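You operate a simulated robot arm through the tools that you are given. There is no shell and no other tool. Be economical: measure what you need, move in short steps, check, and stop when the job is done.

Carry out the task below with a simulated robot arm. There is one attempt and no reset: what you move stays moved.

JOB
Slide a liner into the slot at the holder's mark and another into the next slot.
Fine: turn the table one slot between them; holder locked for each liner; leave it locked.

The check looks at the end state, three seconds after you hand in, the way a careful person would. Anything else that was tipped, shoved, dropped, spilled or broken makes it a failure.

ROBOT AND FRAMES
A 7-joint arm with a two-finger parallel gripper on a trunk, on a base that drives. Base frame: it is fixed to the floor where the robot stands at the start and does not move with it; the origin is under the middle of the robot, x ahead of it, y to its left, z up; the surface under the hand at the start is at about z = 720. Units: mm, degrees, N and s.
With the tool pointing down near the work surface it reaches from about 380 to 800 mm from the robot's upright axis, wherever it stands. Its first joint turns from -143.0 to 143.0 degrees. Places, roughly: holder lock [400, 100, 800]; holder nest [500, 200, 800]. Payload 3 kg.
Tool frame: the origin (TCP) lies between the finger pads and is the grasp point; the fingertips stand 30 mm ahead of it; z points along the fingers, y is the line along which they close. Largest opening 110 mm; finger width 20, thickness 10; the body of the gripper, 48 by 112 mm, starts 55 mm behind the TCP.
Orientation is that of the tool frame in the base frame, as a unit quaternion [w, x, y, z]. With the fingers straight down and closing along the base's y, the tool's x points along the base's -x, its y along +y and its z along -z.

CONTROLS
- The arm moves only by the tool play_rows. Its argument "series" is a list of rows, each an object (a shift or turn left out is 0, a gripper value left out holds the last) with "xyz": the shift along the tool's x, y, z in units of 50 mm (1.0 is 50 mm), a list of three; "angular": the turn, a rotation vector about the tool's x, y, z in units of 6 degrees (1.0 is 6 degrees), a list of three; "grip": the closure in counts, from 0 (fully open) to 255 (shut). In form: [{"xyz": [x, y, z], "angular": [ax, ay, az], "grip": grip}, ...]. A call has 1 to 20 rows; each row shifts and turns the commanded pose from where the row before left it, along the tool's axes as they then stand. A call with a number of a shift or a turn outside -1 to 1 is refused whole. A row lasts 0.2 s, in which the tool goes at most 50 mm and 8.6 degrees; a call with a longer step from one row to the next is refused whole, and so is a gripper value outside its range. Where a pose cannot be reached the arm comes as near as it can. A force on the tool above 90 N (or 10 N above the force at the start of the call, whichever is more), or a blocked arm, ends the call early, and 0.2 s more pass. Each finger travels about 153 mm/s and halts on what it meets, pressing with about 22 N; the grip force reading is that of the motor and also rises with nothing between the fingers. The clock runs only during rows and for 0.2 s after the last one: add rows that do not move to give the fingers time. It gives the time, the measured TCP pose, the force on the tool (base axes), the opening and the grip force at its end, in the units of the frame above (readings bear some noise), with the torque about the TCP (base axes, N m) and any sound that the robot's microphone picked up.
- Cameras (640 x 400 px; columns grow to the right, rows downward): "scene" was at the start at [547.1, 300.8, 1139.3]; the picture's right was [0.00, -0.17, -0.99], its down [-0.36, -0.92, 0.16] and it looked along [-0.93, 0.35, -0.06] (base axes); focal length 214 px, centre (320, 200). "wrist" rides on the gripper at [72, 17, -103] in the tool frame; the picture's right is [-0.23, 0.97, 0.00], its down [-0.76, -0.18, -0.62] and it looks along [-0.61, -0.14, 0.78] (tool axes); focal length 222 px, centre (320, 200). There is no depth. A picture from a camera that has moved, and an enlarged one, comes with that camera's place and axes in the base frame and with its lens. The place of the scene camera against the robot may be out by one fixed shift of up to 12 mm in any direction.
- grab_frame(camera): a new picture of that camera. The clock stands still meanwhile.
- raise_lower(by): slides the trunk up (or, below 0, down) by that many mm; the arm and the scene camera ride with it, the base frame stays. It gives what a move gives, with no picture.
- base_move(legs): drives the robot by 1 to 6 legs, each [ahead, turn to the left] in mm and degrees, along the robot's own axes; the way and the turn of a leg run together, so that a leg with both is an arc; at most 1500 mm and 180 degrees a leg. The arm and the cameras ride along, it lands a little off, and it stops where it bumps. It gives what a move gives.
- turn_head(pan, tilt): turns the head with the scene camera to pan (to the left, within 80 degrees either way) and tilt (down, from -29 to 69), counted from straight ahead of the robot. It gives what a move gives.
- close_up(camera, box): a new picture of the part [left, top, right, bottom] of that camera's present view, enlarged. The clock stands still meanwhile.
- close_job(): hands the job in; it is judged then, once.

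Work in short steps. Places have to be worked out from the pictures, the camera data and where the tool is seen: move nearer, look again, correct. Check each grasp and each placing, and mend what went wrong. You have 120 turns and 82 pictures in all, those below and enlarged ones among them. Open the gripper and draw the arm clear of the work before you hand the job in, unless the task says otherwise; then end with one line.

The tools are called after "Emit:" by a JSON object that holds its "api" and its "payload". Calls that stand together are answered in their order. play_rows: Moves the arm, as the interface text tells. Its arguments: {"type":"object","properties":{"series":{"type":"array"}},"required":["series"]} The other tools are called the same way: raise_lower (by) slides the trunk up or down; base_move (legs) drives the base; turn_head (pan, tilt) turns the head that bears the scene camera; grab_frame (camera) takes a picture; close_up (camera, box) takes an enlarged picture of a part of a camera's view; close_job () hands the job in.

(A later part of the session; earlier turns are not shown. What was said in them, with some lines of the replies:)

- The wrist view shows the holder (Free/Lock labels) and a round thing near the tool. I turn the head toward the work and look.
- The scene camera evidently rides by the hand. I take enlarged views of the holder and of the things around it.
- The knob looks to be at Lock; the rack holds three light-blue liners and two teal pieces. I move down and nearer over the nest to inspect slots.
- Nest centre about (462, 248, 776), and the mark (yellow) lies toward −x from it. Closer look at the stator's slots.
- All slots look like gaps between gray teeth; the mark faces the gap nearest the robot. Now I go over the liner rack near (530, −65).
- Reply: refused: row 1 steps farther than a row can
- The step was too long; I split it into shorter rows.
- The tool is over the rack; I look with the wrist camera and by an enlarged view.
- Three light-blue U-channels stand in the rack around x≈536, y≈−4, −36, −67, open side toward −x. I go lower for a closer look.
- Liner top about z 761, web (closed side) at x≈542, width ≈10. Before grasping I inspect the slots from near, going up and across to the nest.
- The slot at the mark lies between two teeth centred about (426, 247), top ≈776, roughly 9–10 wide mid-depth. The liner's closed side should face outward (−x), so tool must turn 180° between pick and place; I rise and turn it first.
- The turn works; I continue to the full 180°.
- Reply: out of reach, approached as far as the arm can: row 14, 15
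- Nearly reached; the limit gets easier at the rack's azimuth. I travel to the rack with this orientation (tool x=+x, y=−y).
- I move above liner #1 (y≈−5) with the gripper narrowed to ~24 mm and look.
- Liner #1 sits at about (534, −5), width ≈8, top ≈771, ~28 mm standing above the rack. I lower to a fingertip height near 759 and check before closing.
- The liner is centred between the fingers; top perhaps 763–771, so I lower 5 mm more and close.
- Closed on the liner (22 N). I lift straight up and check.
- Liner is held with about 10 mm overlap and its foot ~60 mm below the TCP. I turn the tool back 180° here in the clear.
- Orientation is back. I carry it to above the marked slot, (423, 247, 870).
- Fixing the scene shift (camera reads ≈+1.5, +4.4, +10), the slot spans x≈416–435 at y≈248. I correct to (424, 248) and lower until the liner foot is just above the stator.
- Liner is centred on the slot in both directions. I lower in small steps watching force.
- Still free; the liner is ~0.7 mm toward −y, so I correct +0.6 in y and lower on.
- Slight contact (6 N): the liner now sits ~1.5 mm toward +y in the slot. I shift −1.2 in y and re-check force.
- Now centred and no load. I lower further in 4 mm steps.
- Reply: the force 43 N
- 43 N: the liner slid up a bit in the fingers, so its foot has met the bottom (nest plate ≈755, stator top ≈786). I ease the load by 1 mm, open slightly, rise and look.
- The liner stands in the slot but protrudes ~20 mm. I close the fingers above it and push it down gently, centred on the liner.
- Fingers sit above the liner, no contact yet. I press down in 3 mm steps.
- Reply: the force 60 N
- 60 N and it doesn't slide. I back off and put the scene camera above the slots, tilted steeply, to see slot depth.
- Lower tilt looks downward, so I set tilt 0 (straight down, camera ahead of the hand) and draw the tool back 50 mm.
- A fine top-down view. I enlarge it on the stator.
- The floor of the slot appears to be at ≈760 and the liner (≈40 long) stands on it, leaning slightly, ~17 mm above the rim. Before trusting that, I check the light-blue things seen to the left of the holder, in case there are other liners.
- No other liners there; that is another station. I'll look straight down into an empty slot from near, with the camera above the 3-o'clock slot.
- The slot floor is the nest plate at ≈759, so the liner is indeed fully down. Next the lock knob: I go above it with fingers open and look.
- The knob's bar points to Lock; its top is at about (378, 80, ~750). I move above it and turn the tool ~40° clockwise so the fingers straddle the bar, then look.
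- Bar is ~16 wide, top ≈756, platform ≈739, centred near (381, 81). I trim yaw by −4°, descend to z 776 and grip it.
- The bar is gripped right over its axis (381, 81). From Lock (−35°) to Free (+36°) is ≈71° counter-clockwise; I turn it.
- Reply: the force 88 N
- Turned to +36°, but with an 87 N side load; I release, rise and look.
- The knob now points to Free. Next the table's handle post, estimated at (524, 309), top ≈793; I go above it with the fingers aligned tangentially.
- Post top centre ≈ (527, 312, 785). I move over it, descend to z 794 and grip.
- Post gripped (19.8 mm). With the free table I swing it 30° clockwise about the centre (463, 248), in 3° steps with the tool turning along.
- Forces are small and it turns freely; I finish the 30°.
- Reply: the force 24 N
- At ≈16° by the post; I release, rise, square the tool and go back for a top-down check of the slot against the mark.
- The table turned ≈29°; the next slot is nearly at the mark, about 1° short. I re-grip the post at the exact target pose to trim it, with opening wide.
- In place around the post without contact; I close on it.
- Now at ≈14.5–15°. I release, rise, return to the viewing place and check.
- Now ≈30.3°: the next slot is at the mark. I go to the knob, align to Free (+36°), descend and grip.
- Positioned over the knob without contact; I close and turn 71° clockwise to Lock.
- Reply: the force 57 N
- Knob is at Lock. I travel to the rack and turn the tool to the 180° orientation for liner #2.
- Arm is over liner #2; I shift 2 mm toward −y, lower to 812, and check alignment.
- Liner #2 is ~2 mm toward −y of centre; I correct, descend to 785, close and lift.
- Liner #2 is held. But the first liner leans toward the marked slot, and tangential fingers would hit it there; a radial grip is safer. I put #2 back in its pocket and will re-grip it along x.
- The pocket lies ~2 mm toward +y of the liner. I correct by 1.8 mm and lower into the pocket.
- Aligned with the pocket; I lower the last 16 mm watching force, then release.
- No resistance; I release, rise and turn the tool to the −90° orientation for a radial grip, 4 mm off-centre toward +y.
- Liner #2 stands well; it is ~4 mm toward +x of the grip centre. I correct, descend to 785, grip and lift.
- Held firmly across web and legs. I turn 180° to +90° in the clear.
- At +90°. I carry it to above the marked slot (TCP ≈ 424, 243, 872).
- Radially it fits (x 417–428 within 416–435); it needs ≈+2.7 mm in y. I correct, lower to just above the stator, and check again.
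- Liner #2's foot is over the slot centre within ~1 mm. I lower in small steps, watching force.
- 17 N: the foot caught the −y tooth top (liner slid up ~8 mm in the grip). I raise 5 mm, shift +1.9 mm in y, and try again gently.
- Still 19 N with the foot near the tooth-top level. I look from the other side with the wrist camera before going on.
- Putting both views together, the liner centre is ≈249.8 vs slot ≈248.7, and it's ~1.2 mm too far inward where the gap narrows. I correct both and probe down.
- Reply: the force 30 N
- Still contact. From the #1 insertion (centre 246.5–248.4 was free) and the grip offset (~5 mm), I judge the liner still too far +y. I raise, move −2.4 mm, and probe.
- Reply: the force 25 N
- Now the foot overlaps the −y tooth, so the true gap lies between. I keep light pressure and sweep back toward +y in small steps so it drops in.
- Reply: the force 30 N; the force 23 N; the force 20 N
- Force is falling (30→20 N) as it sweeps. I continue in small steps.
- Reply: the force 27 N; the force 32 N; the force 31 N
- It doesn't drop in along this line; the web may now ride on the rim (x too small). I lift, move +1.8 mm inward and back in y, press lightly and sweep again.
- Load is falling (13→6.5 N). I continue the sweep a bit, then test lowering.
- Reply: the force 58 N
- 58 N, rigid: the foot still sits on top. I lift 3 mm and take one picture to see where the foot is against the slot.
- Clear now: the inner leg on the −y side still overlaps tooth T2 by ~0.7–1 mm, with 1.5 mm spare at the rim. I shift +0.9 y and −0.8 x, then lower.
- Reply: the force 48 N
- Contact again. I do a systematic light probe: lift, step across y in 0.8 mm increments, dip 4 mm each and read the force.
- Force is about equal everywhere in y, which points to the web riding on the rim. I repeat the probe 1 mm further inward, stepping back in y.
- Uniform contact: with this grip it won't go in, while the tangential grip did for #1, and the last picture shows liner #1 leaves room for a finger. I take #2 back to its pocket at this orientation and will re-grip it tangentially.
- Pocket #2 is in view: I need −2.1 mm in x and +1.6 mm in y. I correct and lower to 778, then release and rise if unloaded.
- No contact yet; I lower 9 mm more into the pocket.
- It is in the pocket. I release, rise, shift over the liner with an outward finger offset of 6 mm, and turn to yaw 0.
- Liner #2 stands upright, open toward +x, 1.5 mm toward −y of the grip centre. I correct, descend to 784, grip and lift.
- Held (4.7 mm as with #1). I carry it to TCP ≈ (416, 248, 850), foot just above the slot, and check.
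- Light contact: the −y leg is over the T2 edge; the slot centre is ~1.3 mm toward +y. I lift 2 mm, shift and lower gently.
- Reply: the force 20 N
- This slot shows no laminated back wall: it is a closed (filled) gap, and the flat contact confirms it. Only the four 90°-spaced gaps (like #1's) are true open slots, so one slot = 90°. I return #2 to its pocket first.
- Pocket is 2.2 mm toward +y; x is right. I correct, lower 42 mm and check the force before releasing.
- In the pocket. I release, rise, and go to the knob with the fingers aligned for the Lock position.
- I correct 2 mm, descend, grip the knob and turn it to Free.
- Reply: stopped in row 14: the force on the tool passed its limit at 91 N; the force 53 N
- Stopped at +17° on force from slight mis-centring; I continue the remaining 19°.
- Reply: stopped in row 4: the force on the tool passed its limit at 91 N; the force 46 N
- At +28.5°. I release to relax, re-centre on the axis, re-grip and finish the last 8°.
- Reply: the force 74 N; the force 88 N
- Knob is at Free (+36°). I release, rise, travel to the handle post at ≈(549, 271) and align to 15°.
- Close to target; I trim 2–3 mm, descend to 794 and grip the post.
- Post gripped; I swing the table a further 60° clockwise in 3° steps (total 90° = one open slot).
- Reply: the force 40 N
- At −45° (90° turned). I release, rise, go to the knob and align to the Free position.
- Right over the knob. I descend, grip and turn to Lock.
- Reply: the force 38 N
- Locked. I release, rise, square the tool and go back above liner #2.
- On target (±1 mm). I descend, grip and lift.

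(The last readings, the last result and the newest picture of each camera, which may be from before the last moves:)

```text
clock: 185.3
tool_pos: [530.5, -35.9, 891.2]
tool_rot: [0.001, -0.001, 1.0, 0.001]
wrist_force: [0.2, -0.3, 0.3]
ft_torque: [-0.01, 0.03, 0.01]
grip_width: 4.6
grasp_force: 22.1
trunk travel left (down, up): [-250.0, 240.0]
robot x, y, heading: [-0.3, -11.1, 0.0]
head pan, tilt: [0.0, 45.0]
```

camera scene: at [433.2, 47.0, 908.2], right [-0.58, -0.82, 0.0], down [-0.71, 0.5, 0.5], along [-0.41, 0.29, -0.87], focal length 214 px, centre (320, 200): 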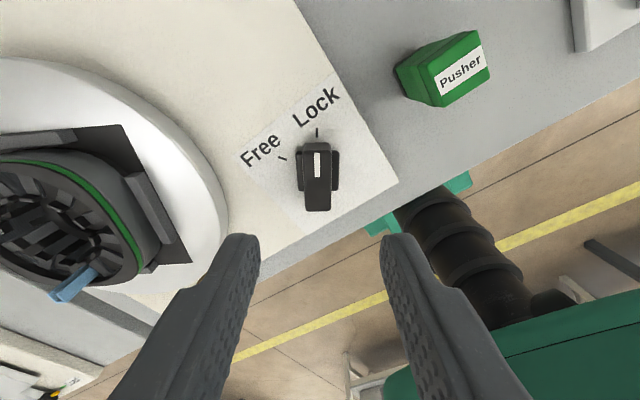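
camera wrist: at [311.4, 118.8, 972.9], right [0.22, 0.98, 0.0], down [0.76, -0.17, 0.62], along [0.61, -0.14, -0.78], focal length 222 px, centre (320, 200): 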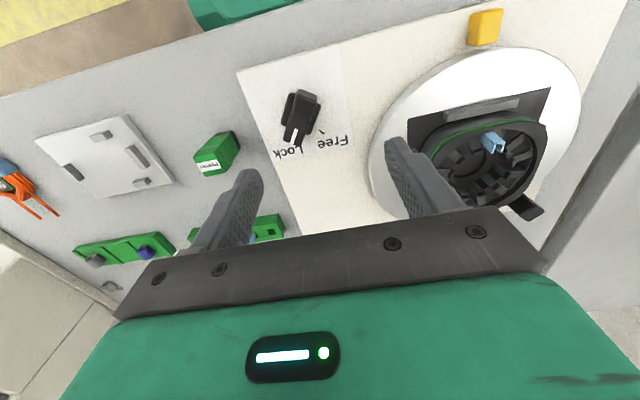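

Held. I carry it to above the marked slot and check with a picture (foot just above).

Emit:
{"api": "play_rows", "payload": {"series": [{"xyz": [0.225, 0.5706, 0]}, {"xyz": [0.225, 0.5706, 0]}, {"xyz": [0.225, 0.5706, 0]}, {"xyz": [0.225, 0.5706, 0]}, {"xyz": [0.225, 0.5706, 0]}, {"xyz": [0.225, 0.5706, 0]}, {"xyz": [0.225, 0.5706, 0]}, {"xyz": [0.225, 0.5706, 0]}, {"xyz": [0.225, 0.5706, 0]}, {"xyz": [0.225, 0.5706, 0]}, {"xyz": [0, 0, 0.5]}, {"xyz": [0, 0, 0.26]}, {}]}}

Emit:
{"api": "close_up", "payload": {"camera": "scene", "box": [230, 10, 410, 154]}}

```text
clock: 188.1
tool_pos: [416.0, 248.6, 851.5]
tool_rot: [0.001, -0.002, 1.0, 0.003]
wrist_force: [-0.6, 0.4, 0.7]
ft_torque: [0.0, 0.02, -0.02]
grip_width: 4.7
grasp_force: 22.2
trunk travel left (down, up): [-250.0, 240.0]
robot x, y, heading: [0.8, -6.0, 0.2]
head pan, tilt: [0.0, 45.0]
```

```text
2.78 times, centred on (320, 82) of scene
camera zoom: at [455.9, 252.7, 910.4], right [0.0, -1.0, 0.0], down [-0.71, -0.01, 0.71], along [-0.71, 0.0, -0.71], focal length 596 px, centre (320, 528)
```

zoom: 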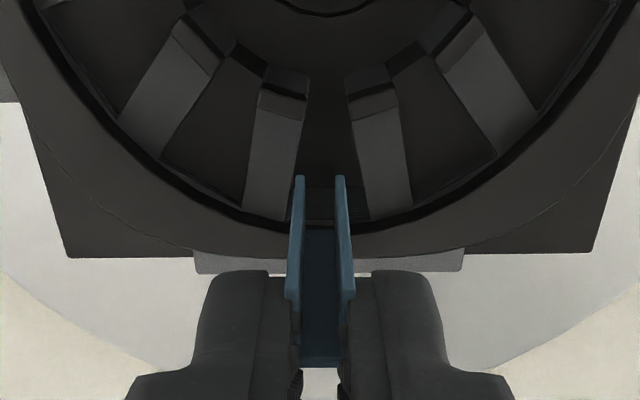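

Now the laminated back wall shows: this slot is open and square to the mark. The liner should shift −1.4 mm in y; I do so and lower gently.

Emit:
{"api": "play_rows", "payload": {"series": [{"xyz": [0, -0.028, 0]}, {"xyz": [0, 0, 0.1]}, {"xyz": [0, 0, 0.1]}, {"xyz": [0, 0, 0.1]}, {}]}}

```text
clock: 189.3
tool_pos: [416.4, 249.0, 836.3]
tool_rot: [0.0, -0.002, 1.0, 0.002]
wrist_force: [0.1, 0.7, 0.1]
ft_torque: [-0.03, -0.03, -0.04]
grip_width: 4.8
grasp_force: 22.0
trunk travel left (down, up): [-250.0, 240.0]
robot x, y, heading: [0.1, -4.4, 0.1]
head pan, tilt: [0.0, 45.0]
```

No force with the foot ~9 mm inside the slot. I keep lowering toward the floor (TCP ≈ 821).

Emit:
{"api": "play_rows", "payload": {"series": [{"xyz": [0, 0, 0.08]}, {"xyz": [0, 0, 0.08]}, {"xyz": [0, 0, 0.06]}, {}]}}

```text
clock: 190.3
tool_pos: [416.7, 247.8, 826.4]
tool_rot: [0.001, -0.002, 1.0, 0.002]
wrist_force: [-0.4, 0.1, 0.3]
ft_torque: [0.01, -0.01, -0.03]
grip_width: 4.7
grasp_force: 21.6
trunk travel left (down, up): [-250.0, 240.0]
robot x, y, heading: [2.5, -8.2, -0.0]
head pan, tilt: [0.0, 45.0]
```

Still free; I go on in 2 mm steps to the floor.

Emit:
{"api": "play_rows", "payload": {"series": [{"xyz": [0, 0, 0.05]}, {"xyz": [0, 0, 0.05]}, {}]}}

```text
clock: 191.1
tool_pos: [416.3, 247.4, 821.4]
tool_rot: [0.0, -0.003, 1.0, 0.002]
wrist_force: [0.5, -0.7, 0.6]
ft_torque: [0.01, -0.03, -0.02]
grip_width: 4.9
grasp_force: 22.4
trunk travel left (down, up): [-250.0, 240.0]
robot x, y, heading: [2.3, -10.1, 0.2]
head pan, tilt: [0.0, 45.0]
```

Lower 3 mm more.

Emit:
{"api": "play_rows", "payload": {"series": [{"xyz": [0, 0, 0.04]}, {"xyz": [0, 0, 0.03]}, {}]}}

```text
clock: 191.9
tool_pos: [416.9, 247.0, 818.5]
tool_rot: [0.001, -0.002, 1.0, 0.003]
wrist_force: [1.7, -0.7, 21.0]
ft_torque: [0.0, -0.22, -0.01]
grip_width: 4.9
grasp_force: 22.0
trunk travel left (down, up): [-250.0, 240.0]
robot x, y, heading: [1.1, -8.9, 0.2]
head pan, tilt: [0.0, 45.0]
```

Floor contact (21 N at the liner, 818.5 ≙ foot ≈ 759): fully down, as with #1. I ease off, open a little and rise straight up.

Emit:
{"api": "play_rows", "payload": {"series": [{"xyz": [0, 0, -0.015]}, {"grip": 222}, {"grip": 222}, {"xyz": [0, 0, -0.3]}, {"xyz": [0, 0, -0.6]}, {"xyz": [0, 0, -0.6]}, {"xyz": [0.7, 0, 0]}, {"xyz": [0.6, 0, 0]}]}}

Emit:
{"api": "turn_head", "payload": {"pan": 0, "tilt": 0}}

Emit:
{"api": "grab_frame", "payload": {"camera": "scene"}}

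```text
clock: 193.7
tool_pos: [350.7, 247.1, 894.4]
tool_rot: [0.001, -0.001, 1.0, 0.002]
wrist_force: [0.4, 0.0, -0.5]
ft_torque: [0.0, -0.01, -0.02]
grip_width: 14.1
grasp_force: 0.1
trunk travel left (down, up): [-250.0, 240.0]
robot x, y, heading: [0.9, -10.1, -0.1]
head pan, tilt: [0.0, 45.0]
```

```text
clock: 194.9
tool_pos: [351.3, 246.5, 893.2]
tool_rot: [0.001, -0.002, 1.0, 0.002]
wrist_force: [0.0, 0.4, -1.0]
ft_torque: [-0.02, -0.03, 0.0]
grip_width: 14.1
grasp_force: 0.0
trunk travel left (down, up): [-250.0, 240.0]
robot x, y, heading: [-0.1, -4.8, 0.3]
head pan, tilt: [0.0, 0.0]
```

```text
0 pictures are left
camera scene: at [463.1, 251.8, 942.4], right [0.0, -1.0, 0.0], down [-1.0, 0.0, 0.0], along [0.0, 0.0, -1.0], focal length 214 px, centre (320, 200)
```

scene: 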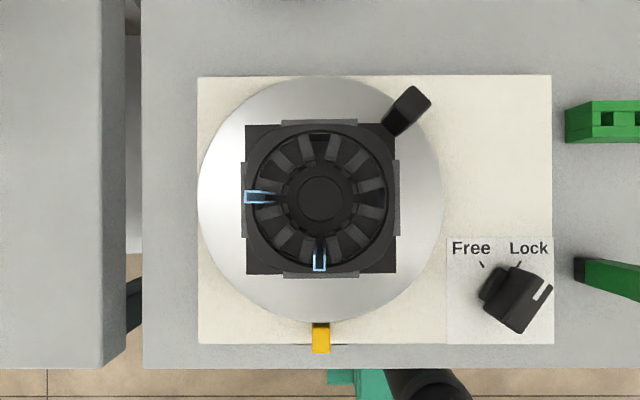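

Both liners stand in neighbouring open slots, one at the mark, and the knob is on Lock. I open the gripper fully and draw the arm up and clear.

Emit:
{"api": "play_rows", "payload": {"series": [{"xyz": [0, 0, -0.8]}, {"xyz": [0, 0, -0.8], "grip": 0}, {"grip": 0}, {"grip": 0}, {"grip": 0}]}}

Emit:
{"api": "close_job", "payload": {}}

```text
clock: 196.1
tool_pos: [351.0, 247.3, 973.2]
tool_rot: [0.0, -0.002, 1.0, 0.002]
wrist_force: [-0.1, -0.1, -0.1]
ft_torque: [0.01, 0.01, 0.0]
grip_width: 109.8
grasp_force: 0.2
trunk travel left (down, up): [-250.0, 240.0]
robot x, y, heading: [0.2, -9.8, 0.3]
head pan, tilt: [0.0, 0.0]
```

```text
The job is handed in.
```

Both liners are in and down to the slot floor, about 17 mm proud of the stator; the table was turned 90° between them, because I judged the in-between gaps closed after liner 2 would not enter one at 30°, and the holder was locked for each liner and left locked.
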